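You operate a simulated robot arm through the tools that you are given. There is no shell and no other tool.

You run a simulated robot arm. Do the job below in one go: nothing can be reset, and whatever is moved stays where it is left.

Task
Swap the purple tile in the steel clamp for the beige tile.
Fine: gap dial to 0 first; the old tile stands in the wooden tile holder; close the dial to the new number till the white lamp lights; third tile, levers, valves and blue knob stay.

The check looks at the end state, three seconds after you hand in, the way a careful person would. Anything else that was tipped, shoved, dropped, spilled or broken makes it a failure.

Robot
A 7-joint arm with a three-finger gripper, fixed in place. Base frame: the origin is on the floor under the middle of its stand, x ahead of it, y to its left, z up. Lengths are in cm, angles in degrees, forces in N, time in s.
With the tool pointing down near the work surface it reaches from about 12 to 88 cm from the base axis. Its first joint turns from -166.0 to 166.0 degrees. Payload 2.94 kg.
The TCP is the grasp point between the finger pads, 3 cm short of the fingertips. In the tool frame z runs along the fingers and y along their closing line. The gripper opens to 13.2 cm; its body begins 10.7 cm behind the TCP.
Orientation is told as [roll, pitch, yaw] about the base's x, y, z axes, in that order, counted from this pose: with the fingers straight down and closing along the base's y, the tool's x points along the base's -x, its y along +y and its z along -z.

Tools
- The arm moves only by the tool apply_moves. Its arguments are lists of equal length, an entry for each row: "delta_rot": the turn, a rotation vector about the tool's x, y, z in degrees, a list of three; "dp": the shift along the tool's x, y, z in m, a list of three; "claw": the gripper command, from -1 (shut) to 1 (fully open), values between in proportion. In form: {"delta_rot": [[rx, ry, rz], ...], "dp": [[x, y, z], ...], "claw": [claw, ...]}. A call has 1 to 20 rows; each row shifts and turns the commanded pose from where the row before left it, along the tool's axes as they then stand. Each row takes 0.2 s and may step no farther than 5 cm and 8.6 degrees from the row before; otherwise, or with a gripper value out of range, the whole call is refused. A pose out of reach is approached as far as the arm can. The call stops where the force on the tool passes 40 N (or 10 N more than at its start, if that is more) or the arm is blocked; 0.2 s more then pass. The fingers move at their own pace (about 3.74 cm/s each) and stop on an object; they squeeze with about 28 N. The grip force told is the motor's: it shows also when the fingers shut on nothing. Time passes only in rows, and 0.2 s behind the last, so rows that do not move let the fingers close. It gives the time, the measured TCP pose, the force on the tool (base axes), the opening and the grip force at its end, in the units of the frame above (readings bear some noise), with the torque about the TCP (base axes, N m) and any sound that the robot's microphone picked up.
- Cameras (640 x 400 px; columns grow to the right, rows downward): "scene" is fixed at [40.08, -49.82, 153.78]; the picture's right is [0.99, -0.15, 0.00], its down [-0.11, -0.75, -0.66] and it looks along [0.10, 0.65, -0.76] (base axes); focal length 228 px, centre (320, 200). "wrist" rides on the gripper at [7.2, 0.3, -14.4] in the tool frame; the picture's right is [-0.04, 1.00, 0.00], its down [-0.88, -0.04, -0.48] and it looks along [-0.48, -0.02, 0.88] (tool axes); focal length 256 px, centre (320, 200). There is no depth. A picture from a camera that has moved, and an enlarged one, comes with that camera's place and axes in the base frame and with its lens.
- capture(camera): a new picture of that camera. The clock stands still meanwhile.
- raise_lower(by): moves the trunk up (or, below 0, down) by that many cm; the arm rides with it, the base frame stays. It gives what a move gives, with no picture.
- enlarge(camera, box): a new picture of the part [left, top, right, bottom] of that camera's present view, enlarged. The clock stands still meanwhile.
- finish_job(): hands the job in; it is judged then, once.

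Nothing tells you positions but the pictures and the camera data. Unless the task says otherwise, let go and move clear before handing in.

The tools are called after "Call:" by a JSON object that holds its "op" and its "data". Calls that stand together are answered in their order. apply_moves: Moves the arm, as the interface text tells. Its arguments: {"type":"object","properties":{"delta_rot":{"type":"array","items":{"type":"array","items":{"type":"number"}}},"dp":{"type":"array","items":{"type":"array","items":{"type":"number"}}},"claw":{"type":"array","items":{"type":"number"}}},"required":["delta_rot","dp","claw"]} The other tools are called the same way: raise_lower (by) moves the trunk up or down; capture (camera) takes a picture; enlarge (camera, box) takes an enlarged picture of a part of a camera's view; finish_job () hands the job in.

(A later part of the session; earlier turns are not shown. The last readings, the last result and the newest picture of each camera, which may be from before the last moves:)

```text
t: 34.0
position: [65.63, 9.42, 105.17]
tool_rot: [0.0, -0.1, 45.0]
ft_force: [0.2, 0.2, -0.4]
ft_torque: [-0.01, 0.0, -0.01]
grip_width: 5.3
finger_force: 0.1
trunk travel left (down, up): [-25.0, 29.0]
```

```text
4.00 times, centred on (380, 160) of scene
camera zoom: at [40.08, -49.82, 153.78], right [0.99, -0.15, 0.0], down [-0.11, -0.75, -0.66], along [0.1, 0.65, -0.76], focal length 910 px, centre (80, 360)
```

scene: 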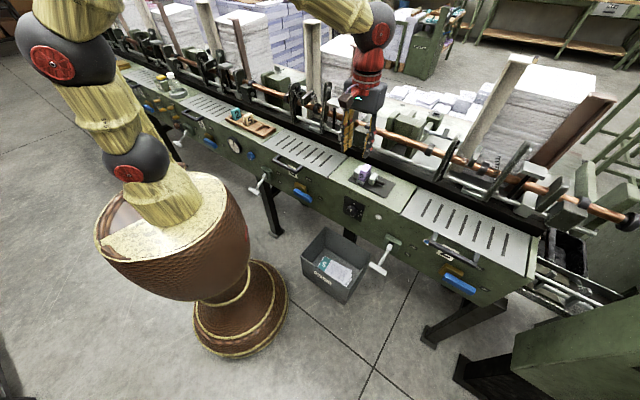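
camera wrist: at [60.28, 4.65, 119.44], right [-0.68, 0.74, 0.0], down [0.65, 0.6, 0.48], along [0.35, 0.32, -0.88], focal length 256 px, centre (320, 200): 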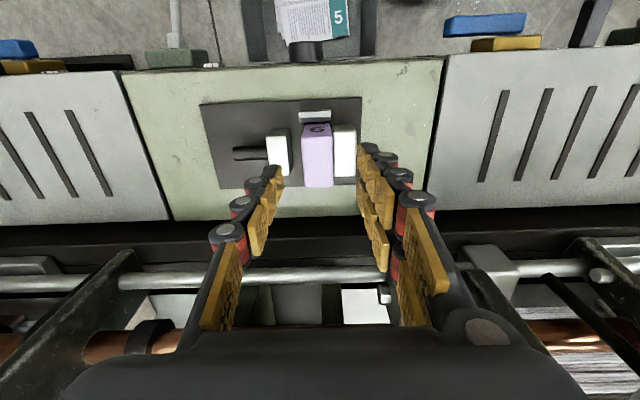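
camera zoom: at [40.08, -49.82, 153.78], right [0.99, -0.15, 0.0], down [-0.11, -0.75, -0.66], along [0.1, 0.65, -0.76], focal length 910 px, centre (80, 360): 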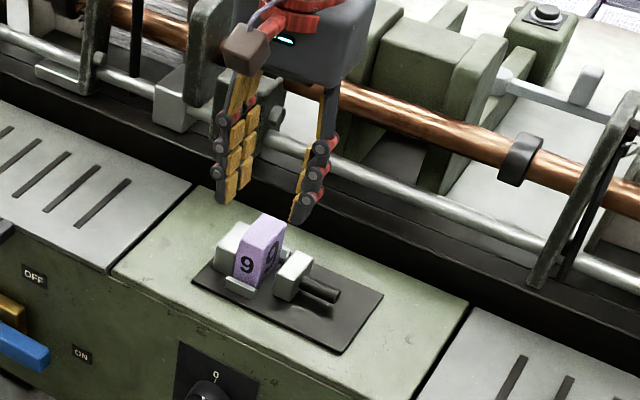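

The tile is nearly centred below the fingers. I'll zoom in for a fine check of the offset before descending.

Call:
{"op": "enlarge", "data": {"camera": "wrist", "box": [256, 110, 384, 190]}}

Call:
{"op": "enlarge", "data": {"camera": "scene", "box": [360, 140, 410, 190]}}

```text
5.00 times, centred on (320, 150) of wrist
camera zoom: at [60.28, 4.65, 119.44], right [-0.68, 0.74, 0.0], down [0.65, 0.6, 0.48], along [0.35, 0.32, -0.88], focal length 1280 px, centre (320, 450)
```

zoom: 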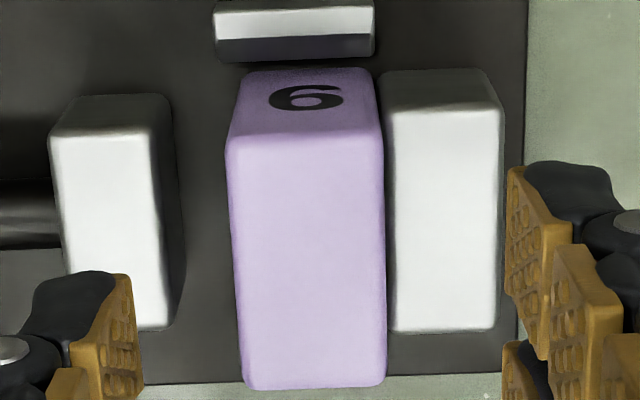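

```text
8.00 times, centred on (385, 165) of scene
camera zoom: at [40.08, -49.82, 153.78], right [0.99, -0.15, 0.0], down [-0.11, -0.75, -0.66], along [0.1, 0.65, -0.76], focal length 1820 px, centre (-200, 480)
```

zoom: 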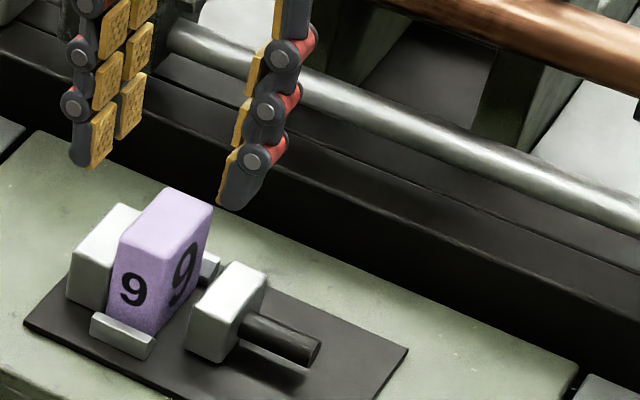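

Alignment is within a millimetre. The fingertips reach about 3.3 cm past the TCP, so I'll descend to TCP z≈101, just above the jaws, and close on the tile.

Call:
{"op": "apply_moves", "data": {"delta_rot": [[0, 0, 0], [0, 0, 0], [0, 0, 0], [0, 0, 0], [0, 0, 0]], "dp": [[0, 0, 0.015], [0, 0, 0.012], [0, 0, 0.01], [0, 0, 0.005], [0, 0, 0]], "claw": [-0.2, -0.2, -0.2, -0.2, -0.2]}}

Call:
{"op": "enlarge", "data": {"camera": "scene", "box": [350, 140, 410, 190]}}

Call:
{"op": "capture", "data": {"camera": "wrist"}}

```text
t: 35.2
position: [65.5, 9.48, 100.81]
tool_rot: [-0.2, 0.0, 45.0]
ft_force: [-0.7, 0.1, -0.3]
ft_torque: [0.01, -0.02, -0.01]
grip_width: 5.28
finger_force: 0.1
trunk travel left (down, up): [-25.0, 29.0]
```

```text
8.00 times, centred on (380, 165) of scene
camera zoom: at [40.08, -49.82, 153.78], right [0.99, -0.15, 0.0], down [-0.11, -0.75, -0.66], along [0.1, 0.65, -0.76], focal length 1820 px, centre (-160, 480)
```

zoom: 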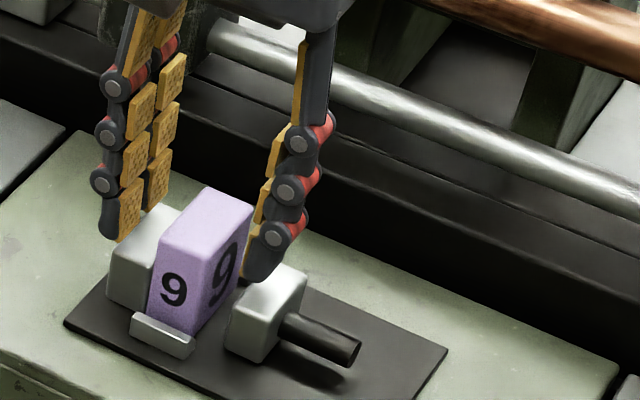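

```text
taken
camera wrist: at [60.26, 4.65, 115.24], right [-0.68, 0.74, 0.0], down [0.65, 0.6, 0.48], along [0.35, 0.32, -0.88], focal length 256 px, centre (320, 200)
```

wrist: 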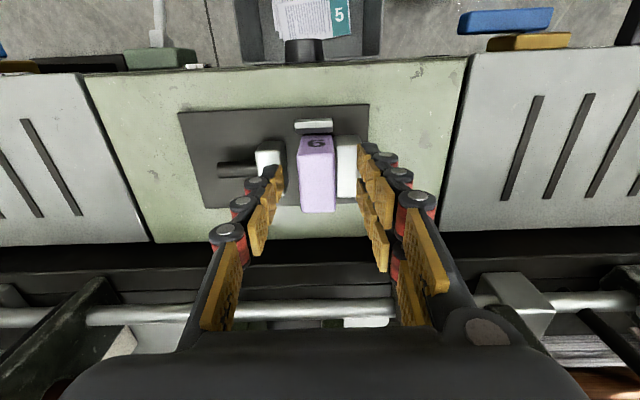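

No contact, fingers on both sides of the tile above the jaws. Closing the grip.

Call:
{"op": "apply_moves", "data": {"delta_rot": [[0, 0, 0], [0, 0, 0], [0, 0, 0], [0, 0, 0], [0, 0, 0], [0, 0, 0]], "dp": [[0, 0, 0], [0, 0, 0], [0, 0, 0], [0, 0, 0], [0, 0, 0], [0, 0, 0]], "claw": [-1, -1, -1, -1, -1, -1]}}

Call:
{"op": "enlarge", "data": {"camera": "scene", "box": [350, 140, 410, 190]}}

Call:
{"op": "enlarge", "data": {"camera": "wrist", "box": [240, 100, 400, 220]}}

```text
t: 36.6
position: [65.54, 9.45, 100.95]
tool_rot: [0.0, 0.0, 45.1]
ft_force: [7.1, -6.9, 2.9]
ft_torque: [-0.21, -0.25, -0.02]
grip_width: 2.52
finger_force: 28.2
trunk travel left (down, up): [-25.0, 29.0]
```

```text
8.00 times, centred on (380, 165) of scene
camera zoom: at [40.08, -49.82, 153.78], right [0.99, -0.15, 0.0], down [-0.11, -0.75, -0.66], along [0.1, 0.65, -0.76], focal length 1820 px, centre (-160, 480)
```

zoom: 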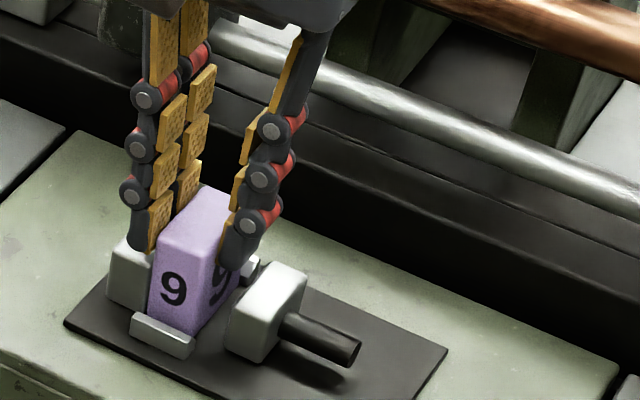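

```text
3.33 times, centred on (320, 160) of wrist
camera zoom: at [60.33, 4.56, 115.28], right [-0.68, 0.74, 0.0], down [0.65, 0.59, 0.48], along [0.35, 0.32, -0.88], focal length 853 px, centre (320, 333)
```

zoom: 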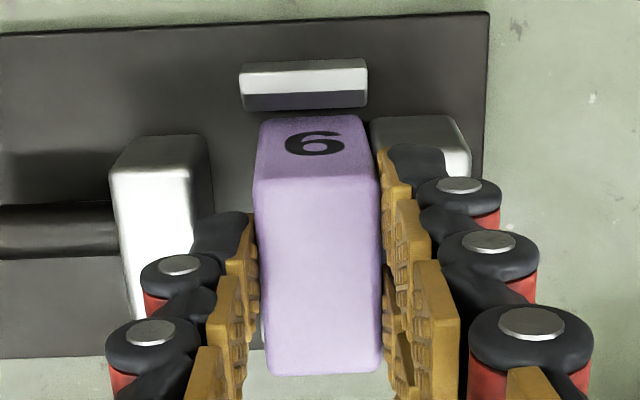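

The tile is held (2.52 cm). There's a slight sideways push from the fixed jaw, so I'll shift 1–2 mm away from it and then lift straight up.

Call:
{"op": "apply_moves", "data": {"delta_rot": [[0, 0, 0], [0, 0, 0], [0, 0, 0], [0, 0, 0], [0, 0, 0], [0, 0, 0], [0, 0, 0]], "dp": [[0, -0.0015, 0], [0, 0, -0.005], [0, 0, -0.01], [0, 0, -0.02], [0, 0, -0.025], [0, 0, -0.03], [0, 0, -0.03]], "claw": [-1, -1, -1, -1, -1, -1, -1]}}

Call:
{"op": "capture", "data": {"camera": "wrist"}}

Call:
{"op": "enlarge", "data": {"camera": "scene", "box": [330, 90, 430, 190]}}

```text
t: 38.2
position: [65.67, 9.43, 113.03]
tool_rot: [0.0, 0.0, 45.0]
ft_force: [0.1, 0.1, 0.3]
ft_torque: [0.02, -0.05, -0.04]
grip_width: 0.0
finger_force: 27.8
trunk travel left (down, up): [-25.0, 29.0]
```

```text
taken
camera wrist: at [60.35, 4.52, 127.3], right [-0.68, 0.74, 0.0], down [0.65, 0.6, 0.48], along [0.35, 0.32, -0.88], focal length 256 px, centre (320, 200)
```

wrist: 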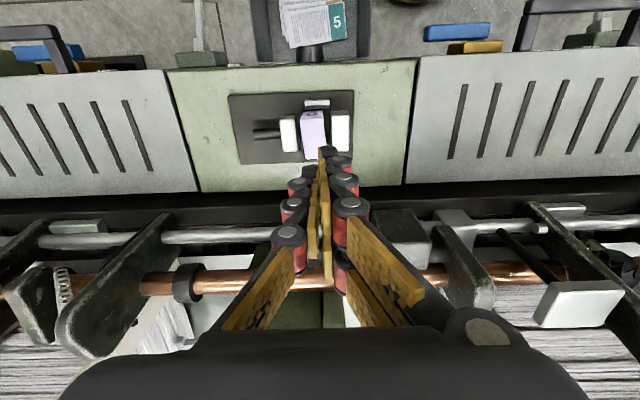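

```text
4.00 times, centred on (380, 140) of scene
camera zoom: at [40.08, -49.82, 153.78], right [0.99, -0.15, 0.0], down [-0.11, -0.75, -0.66], along [0.1, 0.65, -0.76], focal length 910 px, centre (80, 440)
```

zoom: 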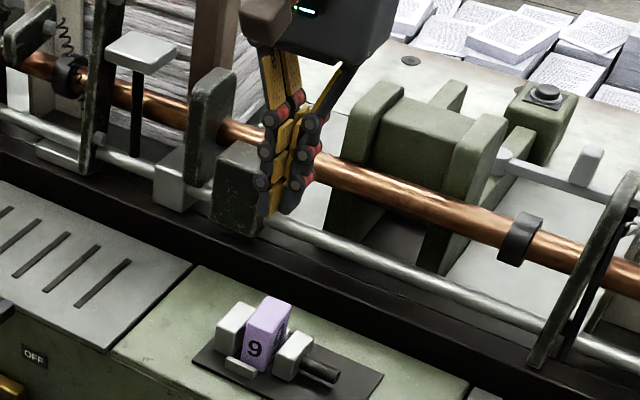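

The tile slipped out of the fingertip grip during the lift: the fingers shut on nothing and the tile is still in the clamp. I'll inspect the tile and the fingers closely.

Call:
{"op": "enlarge", "data": {"camera": "wrist", "box": [220, 80, 380, 180]}}

Call:
{"op": "enlarge", "data": {"camera": "scene", "box": [345, 155, 405, 205]}}

Call:
{"op": "enlarge", "data": {"camera": "scene", "box": [370, 80, 430, 150]}}

```text
4.00 times, centred on (300, 130) of wrist
camera zoom: at [60.35, 4.52, 127.3], right [-0.68, 0.74, 0.0], down [0.65, 0.6, 0.48], along [0.35, 0.32, -0.88], focal length 1024 px, centre (400, 480)
```

zoom: 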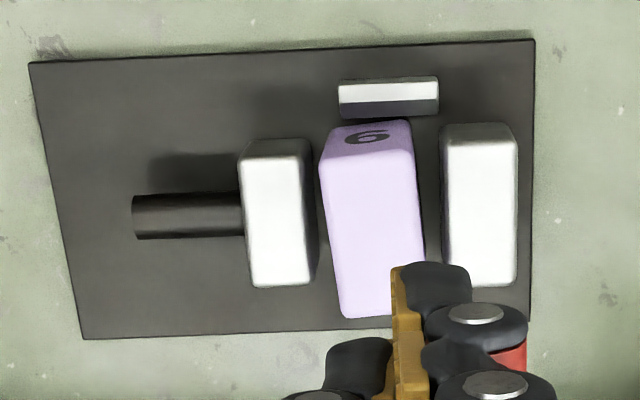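

```text
8.00 times, centred on (375, 180) of scene
camera zoom: at [40.08, -49.82, 153.78], right [0.99, -0.15, 0.0], down [-0.11, -0.75, -0.66], along [0.1, 0.65, -0.76], focal length 1820 px, centre (-120, 360)
```

zoom: 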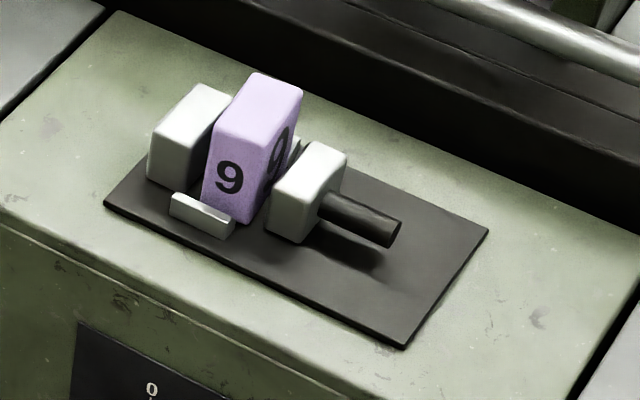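

```text
5.71 times, centred on (400, 115) of scene
camera zoom: at [40.08, -49.82, 153.78], right [0.99, -0.15, 0.0], down [-0.11, -0.75, -0.66], along [0.1, 0.65, -0.76], focal length 1300 px, centre (-137, 686)
```

zoom: 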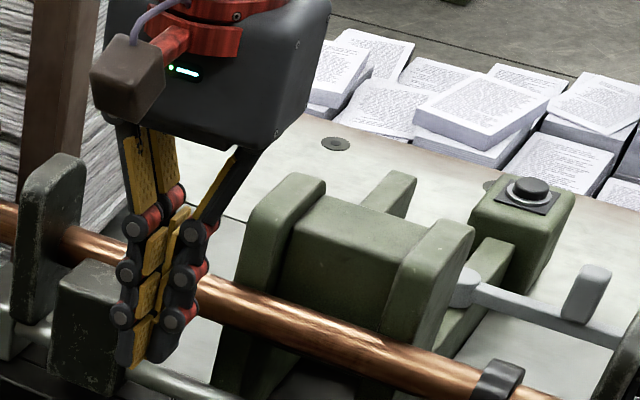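

The tile still stands upright, now at u≈40.4, w≈53.3 and turned about 4°, confined by jaws and stops. I'll retry with the grip about 4 mm deeper, centred on the tile, and lift in very small steps while watching the width.

Call:
{"op": "apply_moves", "data": {"delta_rot": [[0, 0, 0], [0, 0, 0], [0, 0, 0], [0, 0, 0], [0, 0, 0], [0, 0, 0], [0, 0, 0], [0, 0, 0]], "dp": [[0, 0, 0], [0, 0, 0], [-0.002, -0.0065, 0], [0, 0, 0], [0, 0, 0.025], [0, 0, 0.025], [0, 0, 0.025], [0, 0, 0]], "claw": [-0.2, -0.2, -0.2, -0.2, -0.2, -0.2, -0.2, -0.2]}}

Call:
{"op": "enlarge", "data": {"camera": "wrist", "box": [256, 110, 384, 190]}}

Call:
{"op": "enlarge", "data": {"camera": "scene", "box": [350, 140, 410, 190]}}

```text
t: 40.0
position: [66.19, 9.12, 105.27]
tool_rot: [0.0, -0.1, 45.0]
ft_force: [0.3, 0.5, -0.5]
ft_torque: [-0.01, 0.01, -0.02]
grip_width: 5.29
finger_force: 0.0
trunk travel left (down, up): [-25.0, 29.0]
```

```text
5.00 times, centred on (320, 150) of wrist
camera zoom: at [61.0, 4.26, 119.73], right [-0.68, 0.74, 0.0], down [0.65, 0.6, 0.48], along [0.35, 0.32, -0.88], focal length 1280 px, centre (320, 450)
```

zoom: 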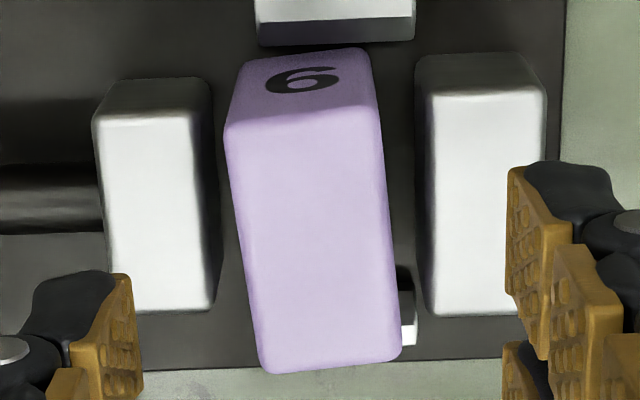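

```text
8.00 times, centred on (380, 165) of scene
camera zoom: at [40.08, -49.82, 153.78], right [0.99, -0.15, 0.0], down [-0.11, -0.75, -0.66], along [0.1, 0.65, -0.76], focal length 1820 px, centre (-160, 480)
```

zoom: 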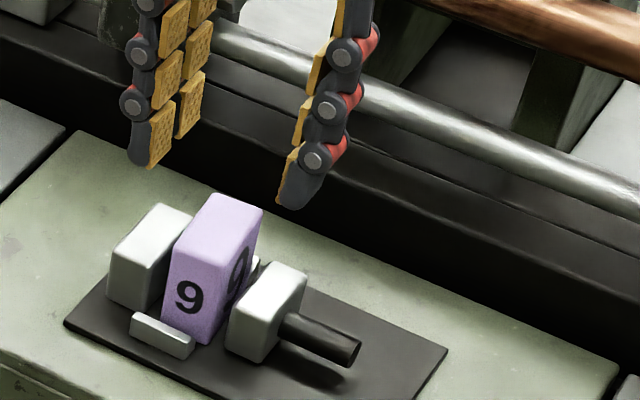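

The tile stands on the plate, turned about 5°. I'll turn the tool to match, go down to TCP z≈100.6, close, and look before lifting.

Call:
{"op": "apply_moves", "data": {"delta_rot": [[0, 0, -4.5], [0, 0, 0], [0, 0, 0], [0, 0, 0], [0, 0, 0], [0, 0, 0]], "dp": [[0, -0.001, 0], [0, 0, 0.015], [0, 0, 0.015], [0, 0, 0.01], [0, 0, 0.0065], [0, 0, 0]], "claw": [-0.2, -0.2, -0.2, -0.2, -0.2, -0.2]}}

Call:
{"op": "apply_moves", "data": {"delta_rot": [[0, 0, 0], [0, 0, 0], [0, 0, 0], [0, 0, 0], [0, 0, 0], [0, 0, 0], [0, 0, 0]], "dp": [[0, 0, 0], [0, 0, 0], [0, 0, 0], [0, 0, 0], [0, 0, 0], [0, 0, 0], [0, 0, 0]], "claw": [-1, -1, -1, -1, -1, -1, -1]}}

Call:
{"op": "enlarge", "data": {"camera": "scene", "box": [355, 140, 405, 190]}}

Call:
{"op": "enlarge", "data": {"camera": "wrist", "box": [240, 100, 400, 220]}}

```text
t: 41.4
position: [66.54, 9.0, 100.64]
tool_rot: [-0.1, 0.0, 49.5]
ft_force: [0.5, 0.0, -0.5]
ft_torque: [0.0, -0.02, 0.03]
grip_width: 5.3
finger_force: 0.1
trunk travel left (down, up): [-25.0, 29.0]
```

```text
t: 43.0
position: [66.43, 8.98, 100.88]
tool_rot: [-0.1, 0.1, 49.5]
ft_force: [-0.3, -0.9, 0.1]
ft_torque: [0.0, 0.02, -0.01]
grip_width: 2.53
finger_force: 28.2
trunk travel left (down, up): [-25.0, 29.0]
```

```text
8.00 times, centred on (380, 165) of scene
camera zoom: at [40.08, -49.82, 153.78], right [0.99, -0.15, 0.0], down [-0.11, -0.75, -0.66], along [0.1, 0.65, -0.76], focal length 1820 px, centre (-160, 480)
```

zoom: 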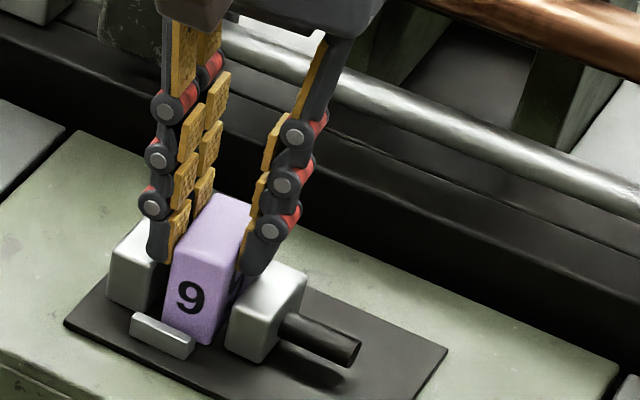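

```text
3.33 times, centred on (320, 160) of wrist
camera zoom: at [61.51, 3.78, 115.11], right [-0.73, 0.68, 0.0], down [0.6, 0.64, 0.48], along [0.32, 0.35, -0.88], focal length 853 px, centre (320, 333)
```

zoom: 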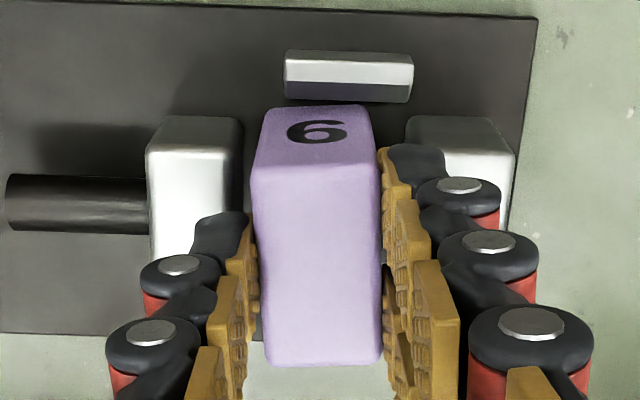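

A clean, symmetric grip with no side load. Lifting in 2 mm steps.

Call:
{"op": "apply_moves", "data": {"delta_rot": [[0, 0, 0], [0, 0, 0], [0, 0, 0], [0, 0, 0]], "dp": [[0, 0, -0.002], [0, 0, -0.002], [0, 0, -0.002], [0, 0, 0]], "claw": [-1, -1, -1, -1]}}

Call:
{"op": "enlarge", "data": {"camera": "wrist", "box": [240, 100, 400, 220]}}

Call:
{"op": "enlarge", "data": {"camera": "scene", "box": [355, 140, 405, 190]}}

```text
t: 44.0
position: [66.44, 9.14, 101.43]
tool_rot: [0.0, 0.0, 49.5]
ft_force: [-0.2, 0.4, -0.7]
ft_torque: [-0.01, 0.0, 0.02]
grip_width: 2.5
finger_force: 27.3
trunk travel left (down, up): [-25.0, 29.0]
```

```text
3.33 times, centred on (320, 160) of wrist
camera zoom: at [61.49, 3.79, 115.7], right [-0.73, 0.68, 0.0], down [0.6, 0.64, 0.48], along [0.32, 0.35, -0.88], focal length 853 px, centre (320, 333)
```

zoom: 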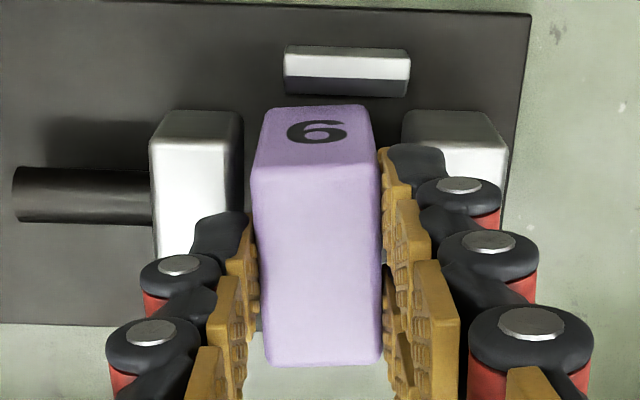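

```text
8.00 times, centred on (380, 165) of scene
camera zoom: at [40.08, -49.82, 153.78], right [0.99, -0.15, 0.0], down [-0.11, -0.75, -0.66], along [0.1, 0.65, -0.76], focal length 1820 px, centre (-160, 480)
```

zoom: 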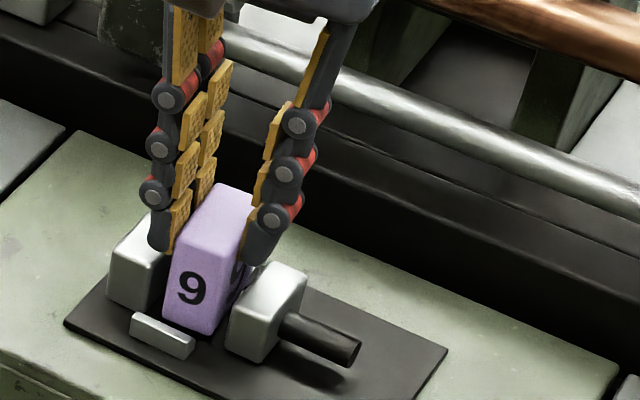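

The tile is coming up with the fingers. I'll keep lifting slowly.

Call:
{"op": "apply_moves", "data": {"delta_rot": [[0, 0, 0], [0, 0, 0], [0, 0, 0], [0, 0, 0], [0, 0, 0], [0, 0, 0], [0, 0, 0], [0, 0, 0], [0, 0, 0], [0, 0, 0]], "dp": [[0, 0, -0.003], [0, 0, -0.003], [0, 0, -0.003], [0, 0, -0.003], [0, 0, -0.003], [0, 0, -0.003], [0, 0, -0.003], [0, 0, -0.003], [0, 0, -0.003], [0, 0, 0]], "claw": [-1, -1, -1, -1, -1, -1, -1, -1, -1, -1]}}

Call:
{"op": "enlarge", "data": {"camera": "wrist", "box": [240, 100, 400, 220]}}

Call:
{"op": "enlarge", "data": {"camera": "scene", "box": [355, 130, 405, 190]}}

```text
t: 46.2
position: [66.38, 9.06, 104.02]
tool_rot: [-0.1, -0.1, 49.5]
ft_force: [-0.2, -0.2, -0.4]
ft_torque: [0.01, 0.0, -0.01]
grip_width: 2.51
finger_force: 27.7
trunk travel left (down, up): [-25.0, 29.0]
```

```text
3.33 times, centred on (320, 160) of wrist
camera zoom: at [61.49, 3.76, 118.41], right [-0.73, 0.68, 0.0], down [0.6, 0.64, 0.48], along [0.32, 0.35, -0.88], focal length 853 px, centre (320, 333)
```

zoom: 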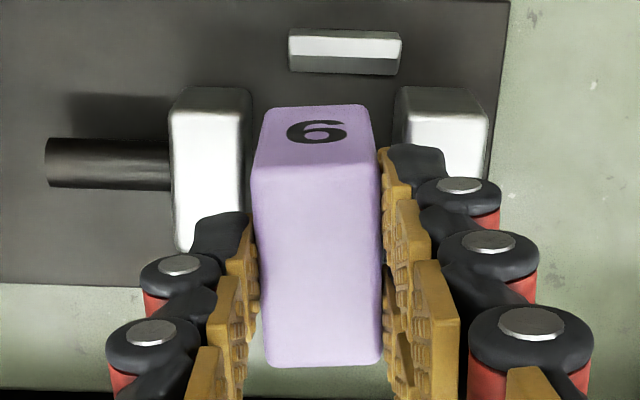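

```text
6.67 times, centred on (380, 160) of scene
camera zoom: at [40.08, -49.82, 153.78], right [0.99, -0.15, 0.0], down [-0.11, -0.75, -0.66], along [0.1, 0.65, -0.76], focal length 1517 px, centre (-80, 467)
```

zoom: 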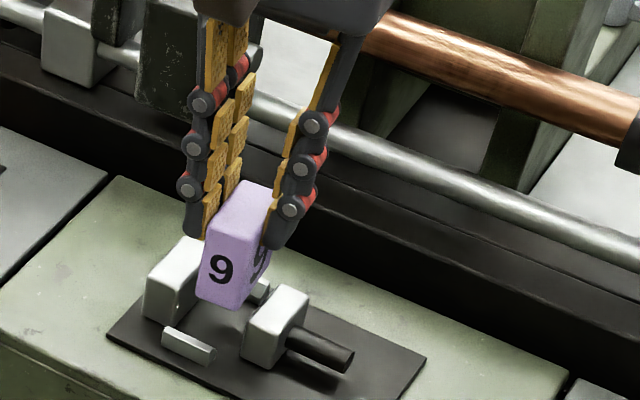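

The tile is held steadily in the same place in the fingers. I'll raise it gently to a safe travel height and square the yaw back to 45°.

Call:
{"op": "apply_moves", "data": {"delta_rot": [[0, 0, 0], [0, 0, 0], [0, 0, 0], [0, 0, 0], [0, 0, 0], [0, 0, 0.75], [0, 0, 0.75], [0, 0, 0.75], [0, 0, 0.75], [0, 0, 0.75], [0, 0, 0.75], [0, 0, 0], [0, 0, 0], [0, 0, 0], [0, 0, 0]], "dp": [[0, 0, -0.004], [0, 0, -0.006], [0, 0, -0.008], [0, 0, -0.01], [0, 0, -0.01], [0, 0, -0.01], [0, 0, -0.01], [0, 0, -0.01], [0, 0, -0.01], [0, 0, -0.01], [0, 0, -0.01], [0, 0, -0.008], [0, 0, -0.006], [0, 0, -0.003], [0, 0, 0]], "claw": [-1, -1, -1, -1, -1, -1, -1, -1, -1, -1, -1, -1, -1, -1, -1]}}

Call:
{"op": "capture", "data": {"camera": "wrist"}}

Call:
{"op": "capture", "data": {"camera": "scene"}}

```text
t: 49.4
position: [66.36, 9.14, 115.62]
tool_rot: [-0.1, 0.0, 45.0]
ft_force: [-0.8, 0.0, -0.8]
ft_torque: [0.04, -0.02, -0.01]
grip_width: 2.54
finger_force: 28.4
trunk travel left (down, up): [-25.0, 29.0]
```

```text
taken
camera wrist: at [61.1, 4.18, 129.9], right [-0.68, 0.74, 0.0], down [0.65, 0.6, 0.48], along [0.35, 0.32, -0.88], focal length 256 px, centre (320, 200)
```

wrist: 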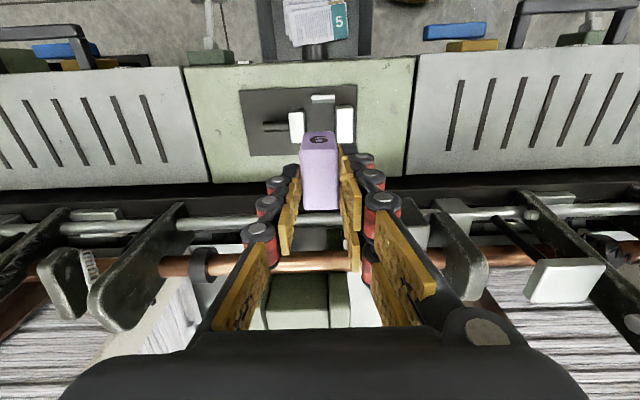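

```text
taken
```

scene: 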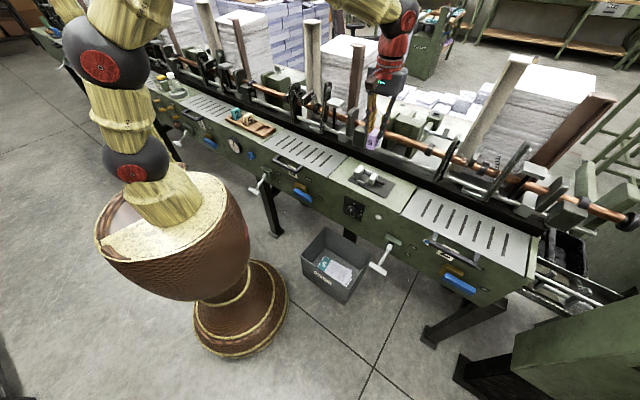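

The purple tile is secure at travel height. I'll carry it gently along the machine (toward -u), pulled a bit toward the robot, to reach the holder.

Call:
{"op": "apply_moves", "data": {"delta_rot": [[0, 0, 0], [0, 0, 0], [0, 0, 0], [0, 0, 0], [0, 0, 0], [0, 0, 0], [0, 0, 0], [0, 0, 0], [0, 0, 0], [0, 0, 0], [0, 0, 0], [0, 0, 0], [0, 0, 0], [0, 0, 0], [0, 0, 0], [0, 0, 0], [0, 0, 0], [0, 0, 0], [0, 0, 0], [0, 0, 0]], "dp": [[0.002, 0.003, 0], [0.004, 0.006, 0], [0.004, 0.009, 0], [0.004, 0.012, 0], [0.004, 0.015, 0], [0.004, 0.015, 0], [0.004, 0.015, 0], [0.004, 0.015, 0], [0.004, 0.015, 0], [0.004, 0.015, 0], [0.004, 0.015, 0], [0.004, 0.015, 0], [0.004, 0.015, 0], [0.004, 0.015, 0], [0.004, 0.015, 0], [0.004, 0.015, 0], [0.004, 0.015, 0], [0.002, 0.012, 0], [0, 0.008, 0], [0, 0.004, 0]], "claw": [-1, -1, -1, -1, -1, -1, -1, -1, -1, -1, -1, -1, -1, -1, -1, -1, -1, -1, -1, -1]}}

Call:
{"op": "capture", "data": {"camera": "wrist"}}

```text
t: 53.6
position: [44.0, 21.9, 115.56]
tool_rot: [-0.2, 0.0, 45.0]
ft_force: [0.7, 0.2, -0.5]
ft_torque: [0.01, 0.04, 0.0]
grip_width: 2.53
finger_force: 27.7
trunk travel left (down, up): [-25.0, 29.0]
```

```text
taken
camera wrist: at [38.68, 17.01, 129.87], right [-0.68, 0.74, 0.0], down [0.65, 0.6, 0.48], along [0.35, 0.32, -0.88], focal length 256 px, centre (320, 200)
```

wrist: 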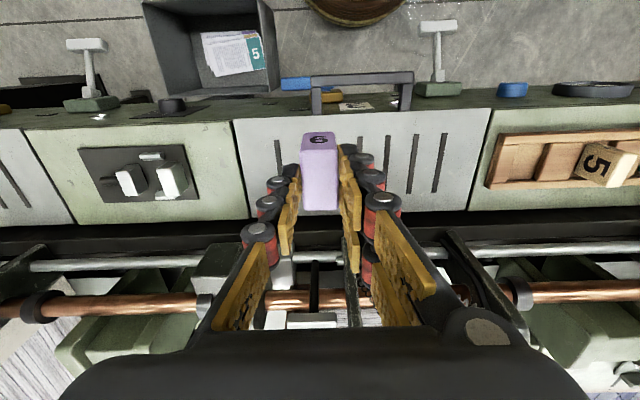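

The tile is still secure, and the holder is coming into view on the right. Continuing toward it.

Call:
{"op": "apply_moves", "data": {"delta_rot": [[0, 0, 0], [0, 0, 0], [0, 0, 0], [0, 0, 0], [0, 0, 0], [0, 0, 0], [0, 0, 0], [0, 0, 0], [0, 0, 0], [0, 0, 0], [0, 0, 0], [0, 0, 0], [0, 0, 0], [0, 0, 0], [0, 0, 0], [0, 0, 0], [0, 0, 0], [0, 0, 0], [0, 0, 0]], "dp": [[0, 0.003, 0], [0, 0.006, 0], [0, 0.009, 0], [0, 0.012, 0], [0, 0.015, 0], [0, 0.015, 0], [0, 0.015, 0], [0, 0.015, 0], [0, 0.015, 0], [0, 0.015, 0], [0, 0.015, 0], [0, 0.015, 0], [0, 0.015, 0], [0, 0.015, 0], [0, 0.015, 0], [0, 0.012, 0], [0, 0.008, 0], [0, 0.004, 0], [0, 0, 0]], "claw": [-1, -1, -1, -1, -1, -1, -1, -1, -1, -1, -1, -1, -1, -1, -1, -1, -1, -1, -1]}}

Call:
{"op": "capture", "data": {"camera": "wrist"}}

Call:
{"op": "enlarge", "data": {"camera": "wrist", "box": [300, 100, 540, 220]}}

```text
t: 57.6
position: [28.4, 37.39, 115.44]
tool_rot: [-0.1, -0.1, 45.0]
ft_force: [0.0, 0.5, -0.9]
ft_torque: [-0.03, 0.0, 0.01]
grip_width: 2.54
finger_force: 28.0
trunk travel left (down, up): [-25.0, 29.0]
```

```text
taken
camera wrist: at [23.16, 32.49, 129.87], right [-0.68, 0.74, 0.0], down [0.65, 0.6, 0.48], along [0.35, 0.32, -0.88], focal length 256 px, centre (320, 200)
```

wrist: 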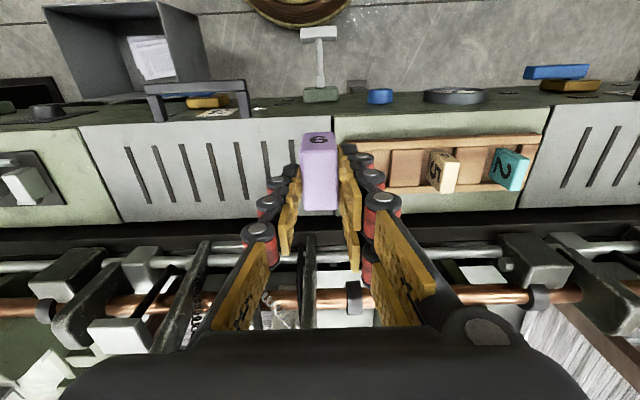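

```text
2.67 times, centred on (420, 160) of wrist
camera zoom: at [23.16, 32.49, 129.87], right [-0.68, 0.74, 0.0], down [0.65, 0.6, 0.48], along [0.35, 0.32, -0.88], focal length 683 px, centre (53, 307)
```

zoom: 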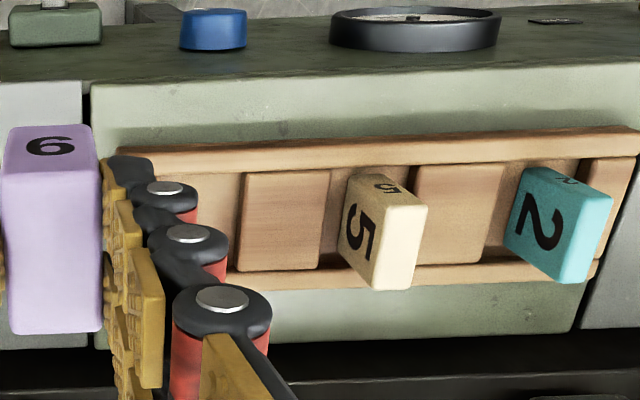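

The holder lies ahead: beige 5 in the middle slot, teal 2 on the far side, and the nearest slot hidden by the fingers. I'll go further along to see the empty slot from the other side.

Call:
{"op": "apply_moves", "data": {"delta_rot": [[0, 0, 0], [0, 0, 0], [0, 0, 0], [0, 0, 0], [0, 0, 0], [0, 0, 0], [0, 0, 0], [0, 0, 0], [0, 0, 0], [0, 0, 0], [0, 0, 0], [0, 0, 0], [0, 0, 0], [0, 0, 0], [0, 0, 0], [0, 0, 0], [0, 0, 0]], "dp": [[0, 0.003, 0], [0, 0.006, 0], [0, 0.009, 0], [0, 0.012, 0], [0, 0.015, 0], [0, 0.015, 0], [0, 0.015, 0], [0, 0.015, 0], [0, 0.015, 0], [0, 0.015, 0], [0, 0.015, 0], [0, 0.015, 0], [0, 0.012, 0], [0, 0.009, 0], [0, 0.006, 0], [0, 0.003, 0], [0, 0, 0]], "claw": [-1, -1, -1, -1, -1, -1, -1, -1, -1, -1, -1, -1, -1, -1, -1, -1, -1]}}

Call:
{"op": "capture", "data": {"camera": "wrist"}}

Call:
{"op": "enlarge", "data": {"camera": "wrist", "box": [140, 100, 380, 220]}}

Call:
{"op": "enlarge", "data": {"camera": "scene", "box": [215, 95, 285, 145]}}

```text
t: 61.2
position: [15.78, 50.17, 115.51]
tool_rot: [-0.2, 0.0, 45.0]
ft_force: [0.5, 0.7, -0.8]
ft_torque: [0.01, -0.03, 0.05]
grip_width: 2.55
finger_force: 28.1
trunk travel left (down, up): [-25.0, 29.0]
```

```text
taken
camera wrist: at [10.4, 45.21, 129.88], right [-0.68, 0.74, 0.0], down [0.65, 0.6, 0.48], along [0.35, 0.32, -0.88], focal length 256 px, centre (320, 200)
```

wrist: 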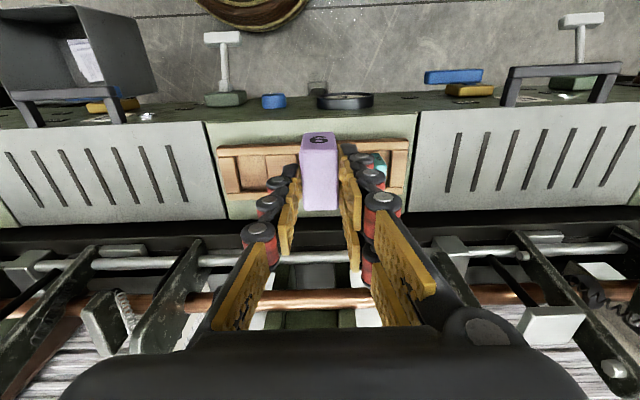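

```text
2.67 times, centred on (260, 160) of wrist
camera zoom: at [10.4, 45.21, 129.88], right [-0.68, 0.74, 0.0], down [0.65, 0.6, 0.48], along [0.35, 0.32, -0.88], focal length 683 px, centre (480, 307)
```

zoom: 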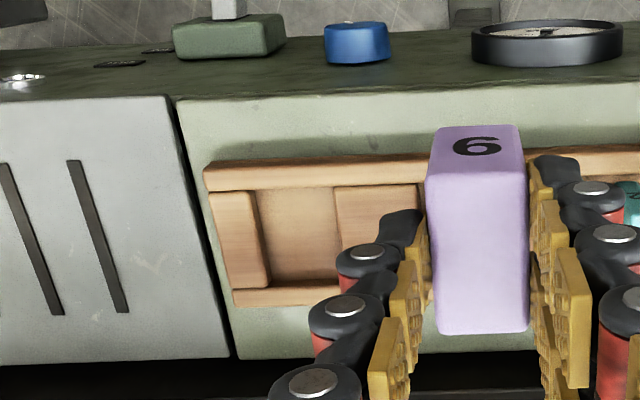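

```text
8.00 times, centred on (250, 120) of scene
camera zoom: at [40.08, -49.82, 153.78], right [0.99, -0.15, 0.0], down [-0.11, -0.75, -0.66], along [0.1, 0.65, -0.76], focal length 1820 px, centre (880, 840)
```

zoom: 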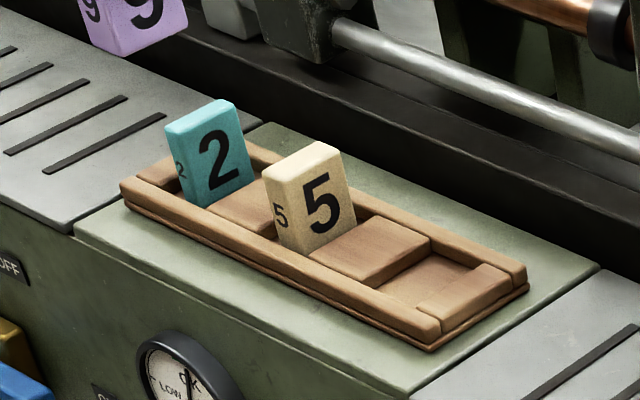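

The empty slot spans about u=-16.1 to -11.9 and w≈50.7–56.3, with block tops near z=95, giving plenty of room for the 2.4 × 4.2 cm tile. I'll move over its centre (u=-14, w=53.5) at height.

Call:
{"op": "apply_moves", "data": {"delta_rot": [[0, 0, 0], [0, 0, 0], [0, 0, 0], [0, 0, 0], [0, 0, 0], [0, 0, 0], [0, 0, 0], [0, 0, 0], [0, 0, 0], [0, 0, 0], [0, 0, 0], [0, 0, 0], [0, 0, 0]], "dp": [[-0.002, -0.003, 0], [-0.004, -0.006, 0], [-0.006, -0.009, 0], [-0.008, -0.012, 0], [-0.008, -0.012, 0], [-0.008, -0.012, 0], [-0.008, -0.012, 0], [-0.008, -0.012, 0], [-0.007, -0.01, 0], [-0.005, -0.008, 0], [-0.003, -0.005, 0], [-0.002, -0.002, 0], [0, 0, 0]], "claw": [-1, -1, -1, -1, -1, -1, -1, -1, -1, -1, -1, -1, -1]}}

Call:
{"op": "capture", "data": {"camera": "wrist"}}

Call:
{"op": "enlarge", "data": {"camera": "scene", "box": [225, 80, 315, 150]}}

```text
t: 64.0
position: [27.8, 47.85, 115.54]
tool_rot: [-0.1, 0.1, 45.0]
ft_force: [-0.4, 0.4, -0.8]
ft_torque: [0.05, -0.02, -0.02]
grip_width: 2.51
finger_force: 28.2
trunk travel left (down, up): [-25.0, 29.0]
```

```text
taken
camera wrist: at [22.6, 42.79, 129.86], right [-0.68, 0.74, 0.0], down [0.65, 0.6, 0.48], along [0.35, 0.32, -0.88], focal length 256 px, centre (320, 200)
```

wrist: 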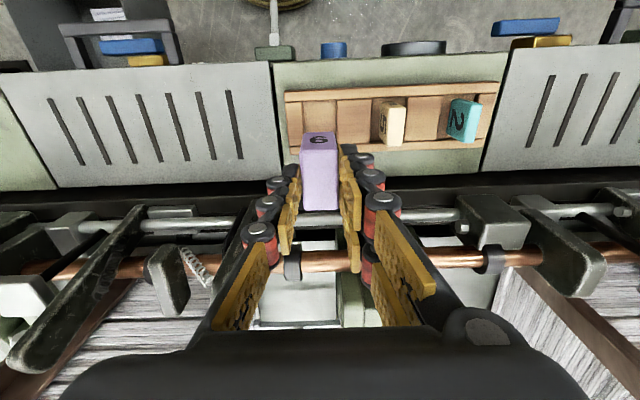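

```text
5.71 times, centred on (270, 115) of scene
camera zoom: at [40.08, -49.82, 153.78], right [0.99, -0.15, 0.0], down [-0.11, -0.75, -0.66], along [0.1, 0.65, -0.76], focal length 1300 px, centre (606, 686)
```

zoom: 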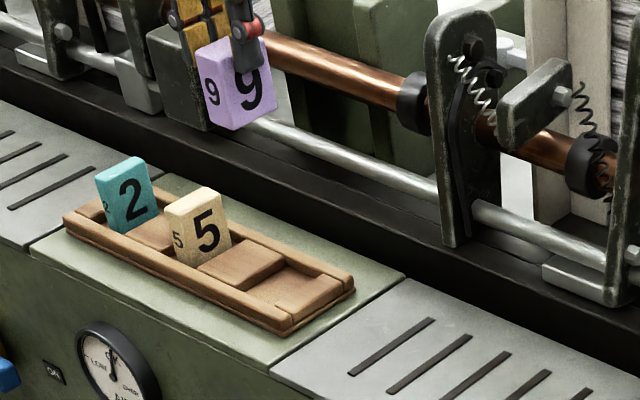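

The tile is over the holder's empty slot region. I'll zoom in to measure the holder precisely from this vantage.

Call:
{"op": "enlarge", "data": {"camera": "wrist", "box": [270, 70, 510, 190]}}

Call:
{"op": "enlarge", "data": {"camera": "wrist", "box": [275, 80, 355, 140]}}

```text
2.67 times, centred on (390, 130) of wrist
camera zoom: at [22.6, 42.79, 129.86], right [-0.68, 0.74, 0.0], down [0.65, 0.6, 0.48], along [0.35, 0.32, -0.88], focal length 683 px, centre (133, 387)
```

zoom: 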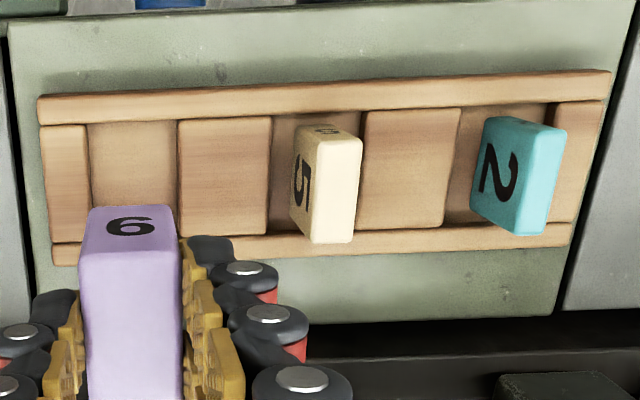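

```text
6.67 times, centred on (315, 110) of wrist
camera zoom: at [22.6, 42.79, 129.86], right [-0.68, 0.74, 0.0], down [0.65, 0.6, 0.48], along [0.35, 0.32, -0.88], focal length 1707 px, centre (353, 800)
```

zoom: 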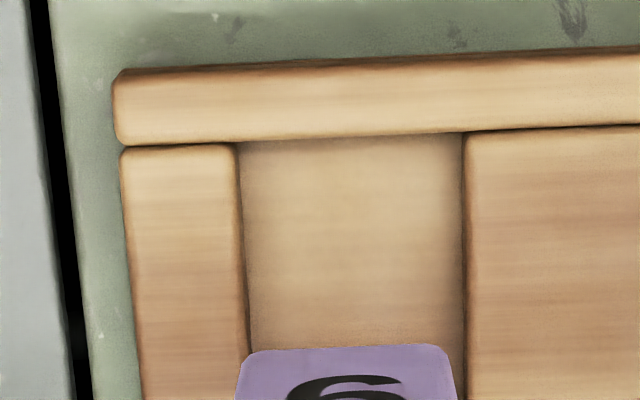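

The slot centre is at u≈-14.05, w≈53.4 and the tile is within 2 mm of that. I'll descend smoothly to just above the slot.

Call:
{"op": "apply_moves", "data": {"delta_rot": [[0, 0, 0], [0, 0, 0], [0, 0, 0], [0, 0, 0], [0, 0, 0], [0, 0, 0], [0, 0, 0], [0, 0, 0], [0, 0, 0], [0, 0, 0], [0, 0, 0], [0, 0, 0], [0, 0, 0], [0, 0, 0]], "dp": [[0, -0.001, 0.004], [0.001, 0, 0.007], [0, 0, 0.01], [0, 0, 0.01], [0, 0, 0.01], [0, 0, 0.01], [0, 0, 0.01], [0, 0, 0.01], [0, 0, 0.01], [0, 0, 0.01], [0, 0, 0.01], [0, 0, 0.008], [0, 0, 0.005], [0, 0, 0]], "claw": [-1, -1, -1, -1, -1, -1, -1, -1, -1, -1, -1, -1, -1, -1]}}

Call:
{"op": "capture", "data": {"camera": "wrist"}}

Call:
{"op": "enlarge", "data": {"camera": "scene", "box": [225, 90, 295, 140]}}

```text
t: 67.0
position: [27.88, 47.63, 104.18]
tool_rot: [-0.1, 0.0, 45.1]
ft_force: [0.4, 0.4, -0.1]
ft_torque: [0.03, -0.03, 0.02]
grip_width: 2.53
finger_force: 28.0
trunk travel left (down, up): [-25.0, 29.0]
```

```text
taken
camera wrist: at [22.62, 42.69, 118.43], right [-0.68, 0.74, 0.0], down [0.65, 0.6, 0.48], along [0.35, 0.32, -0.88], focal length 256 px, centre (320, 200)
```

wrist: 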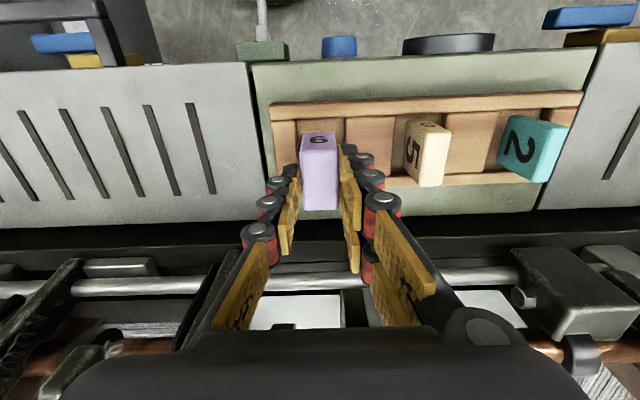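

```text
8.00 times, centred on (260, 115) of scene
camera zoom: at [40.08, -49.82, 153.78], right [0.99, -0.15, 0.0], down [-0.11, -0.75, -0.66], along [0.1, 0.65, -0.76], focal length 1820 px, centre (800, 880)
```

zoom: 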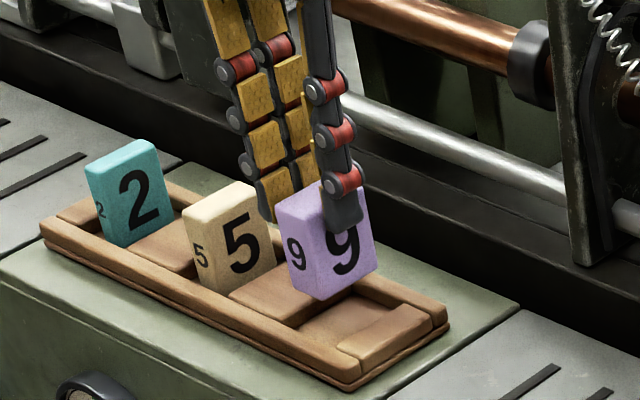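

The tile hangs right above the empty slot, aligned. Lowering slowly into it.

Call:
{"op": "apply_moves", "data": {"delta_rot": [[0, 0, 0], [0, 0, 0], [0, 0, 0], [0, 0, 0], [0, 0, 0], [0, 0, 0], [0, 0, 0]], "dp": [[0, 0, 0.003], [0, 0, 0.005], [0, 0, 0.005], [0, 0, 0.005], [0, 0, 0.005], [0, 0, 0.003], [0, 0, 0]], "claw": [-1, -1, -1, -1, -1, -1, -1]}}

Call:
{"op": "enlarge", "data": {"camera": "wrist", "box": [240, 80, 480, 230]}}

Call:
{"op": "enlarge", "data": {"camera": "scene", "box": [235, 100, 285, 140]}}

```text
t: 68.6
position: [28.02, 47.49, 101.47]
tool_rot: [-0.1, 0.0, 45.0]
ft_force: [0.1, -0.4, -0.2]
ft_torque: [0.01, -0.02, -0.01]
grip_width: 2.56
finger_force: 27.6
trunk travel left (down, up): [-25.0, 29.0]
```

```text
2.67 times, centred on (360, 155) of wrist
camera zoom: at [22.61, 42.68, 115.83], right [-0.68, 0.74, 0.0], down [0.65, 0.6, 0.48], along [0.35, 0.32, -0.88], focal length 683 px, centre (213, 320)
```

zoom: 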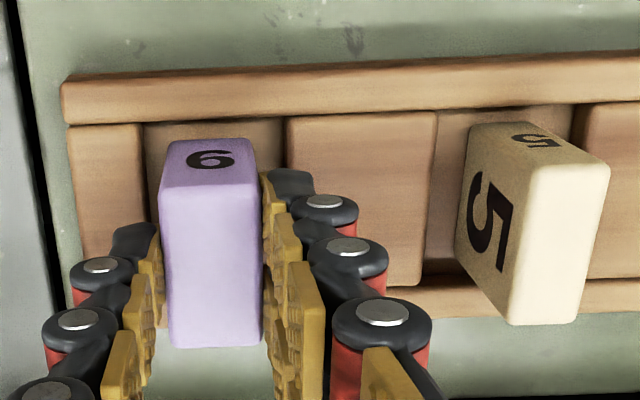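

```text
10.00 times, centred on (260, 120) of scene
camera zoom: at [40.08, -49.82, 153.78], right [0.99, -0.15, 0.0], down [-0.11, -0.75, -0.66], along [0.1, 0.65, -0.76], focal length 2275 px, centre (920, 1000)
```

zoom: 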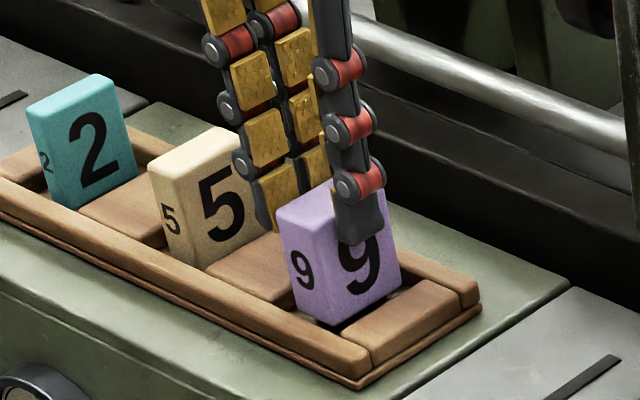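

The tile is inside the slot outline, a little above the floor. I'll go down in 2 mm steps and feel for the floor.

Call:
{"op": "apply_moves", "data": {"delta_rot": [[0, 0, 0], [0, 0, 0]], "dp": [[0, 0, 0.002], [0, 0, 0.002]], "claw": [-1, -1]}}

Call:
{"op": "apply_moves", "data": {"delta_rot": [[0, 0, 0]], "dp": [[0, 0, 0.002]], "claw": [-1]}}

Call:
{"op": "enlarge", "data": {"camera": "scene", "box": [235, 100, 285, 140]}}

```text
t: 69.2
position: [27.89, 47.52, 101.07]
tool_rot: [0.0, 0.0, 45.0]
ft_force: [0.0, -0.4, -0.1]
ft_torque: [-0.06, -0.02, 0.01]
grip_width: 2.54
finger_force: 28.1
trunk travel left (down, up): [-25.0, 29.0]
```

```text
t: 69.6
position: [27.88, 47.51, 100.95]
tool_rot: [-0.1, 0.0, 45.0]
ft_force: [-0.1, -0.3, -1.1]
ft_torque: [0.01, -0.02, 0.0]
grip_width: 2.52
finger_force: 28.0
trunk travel left (down, up): [-25.0, 29.0]
```

```text
10.00 times, centred on (260, 120) of scene
camera zoom: at [40.08, -49.82, 153.78], right [0.99, -0.15, 0.0], down [-0.11, -0.75, -0.66], along [0.1, 0.65, -0.76], focal length 2275 px, centre (920, 1000)
```

zoom: 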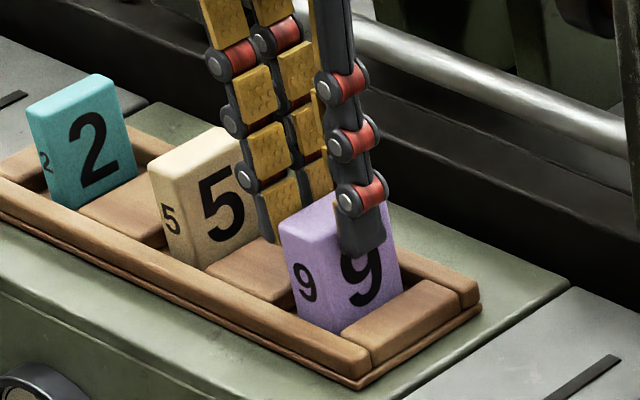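

No floor contact yet. Continuing in small steps.

Call:
{"op": "apply_moves", "data": {"delta_rot": [[0, 0, 0]], "dp": [[0, 0, 0.002]], "claw": [-1]}}

Call:
{"op": "apply_moves", "data": {"delta_rot": [[0, 0, 0]], "dp": [[0, 0, 0.001]], "claw": [-1]}}

Call:
{"op": "enlarge", "data": {"camera": "scene", "box": [235, 100, 285, 140]}}

```text
t: 70.0
position: [27.89, 47.5, 100.91]
tool_rot: [0.0, -0.1, 45.1]
ft_force: [-3.1, -1.8, 12.1]
ft_torque: [-0.21, 0.31, 0.01]
grip_width: 2.49
finger_force: 28.1
trunk travel left (down, up): [-25.0, 29.0]
```

```text
t: 70.4
position: [27.86, 47.58, 100.83]
tool_rot: [0.1, -0.3, 45.0]
ft_force: [-2.3, -3.1, 23.7]
ft_torque: [-0.32, 0.25, 0.02]
grip_width: 2.5
finger_force: 28.4
trunk travel left (down, up): [-25.0, 29.0]
```

```text
10.00 times, centred on (260, 120) of scene
camera zoom: at [40.08, -49.82, 153.78], right [0.99, -0.15, 0.0], down [-0.11, -0.75, -0.66], along [0.1, 0.65, -0.76], focal length 2275 px, centre (920, 1000)
```

zoom: 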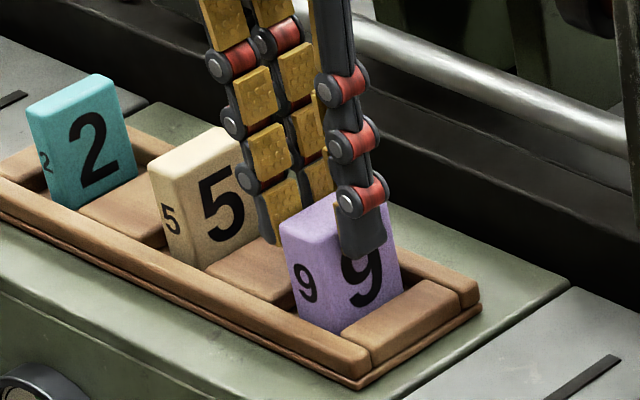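

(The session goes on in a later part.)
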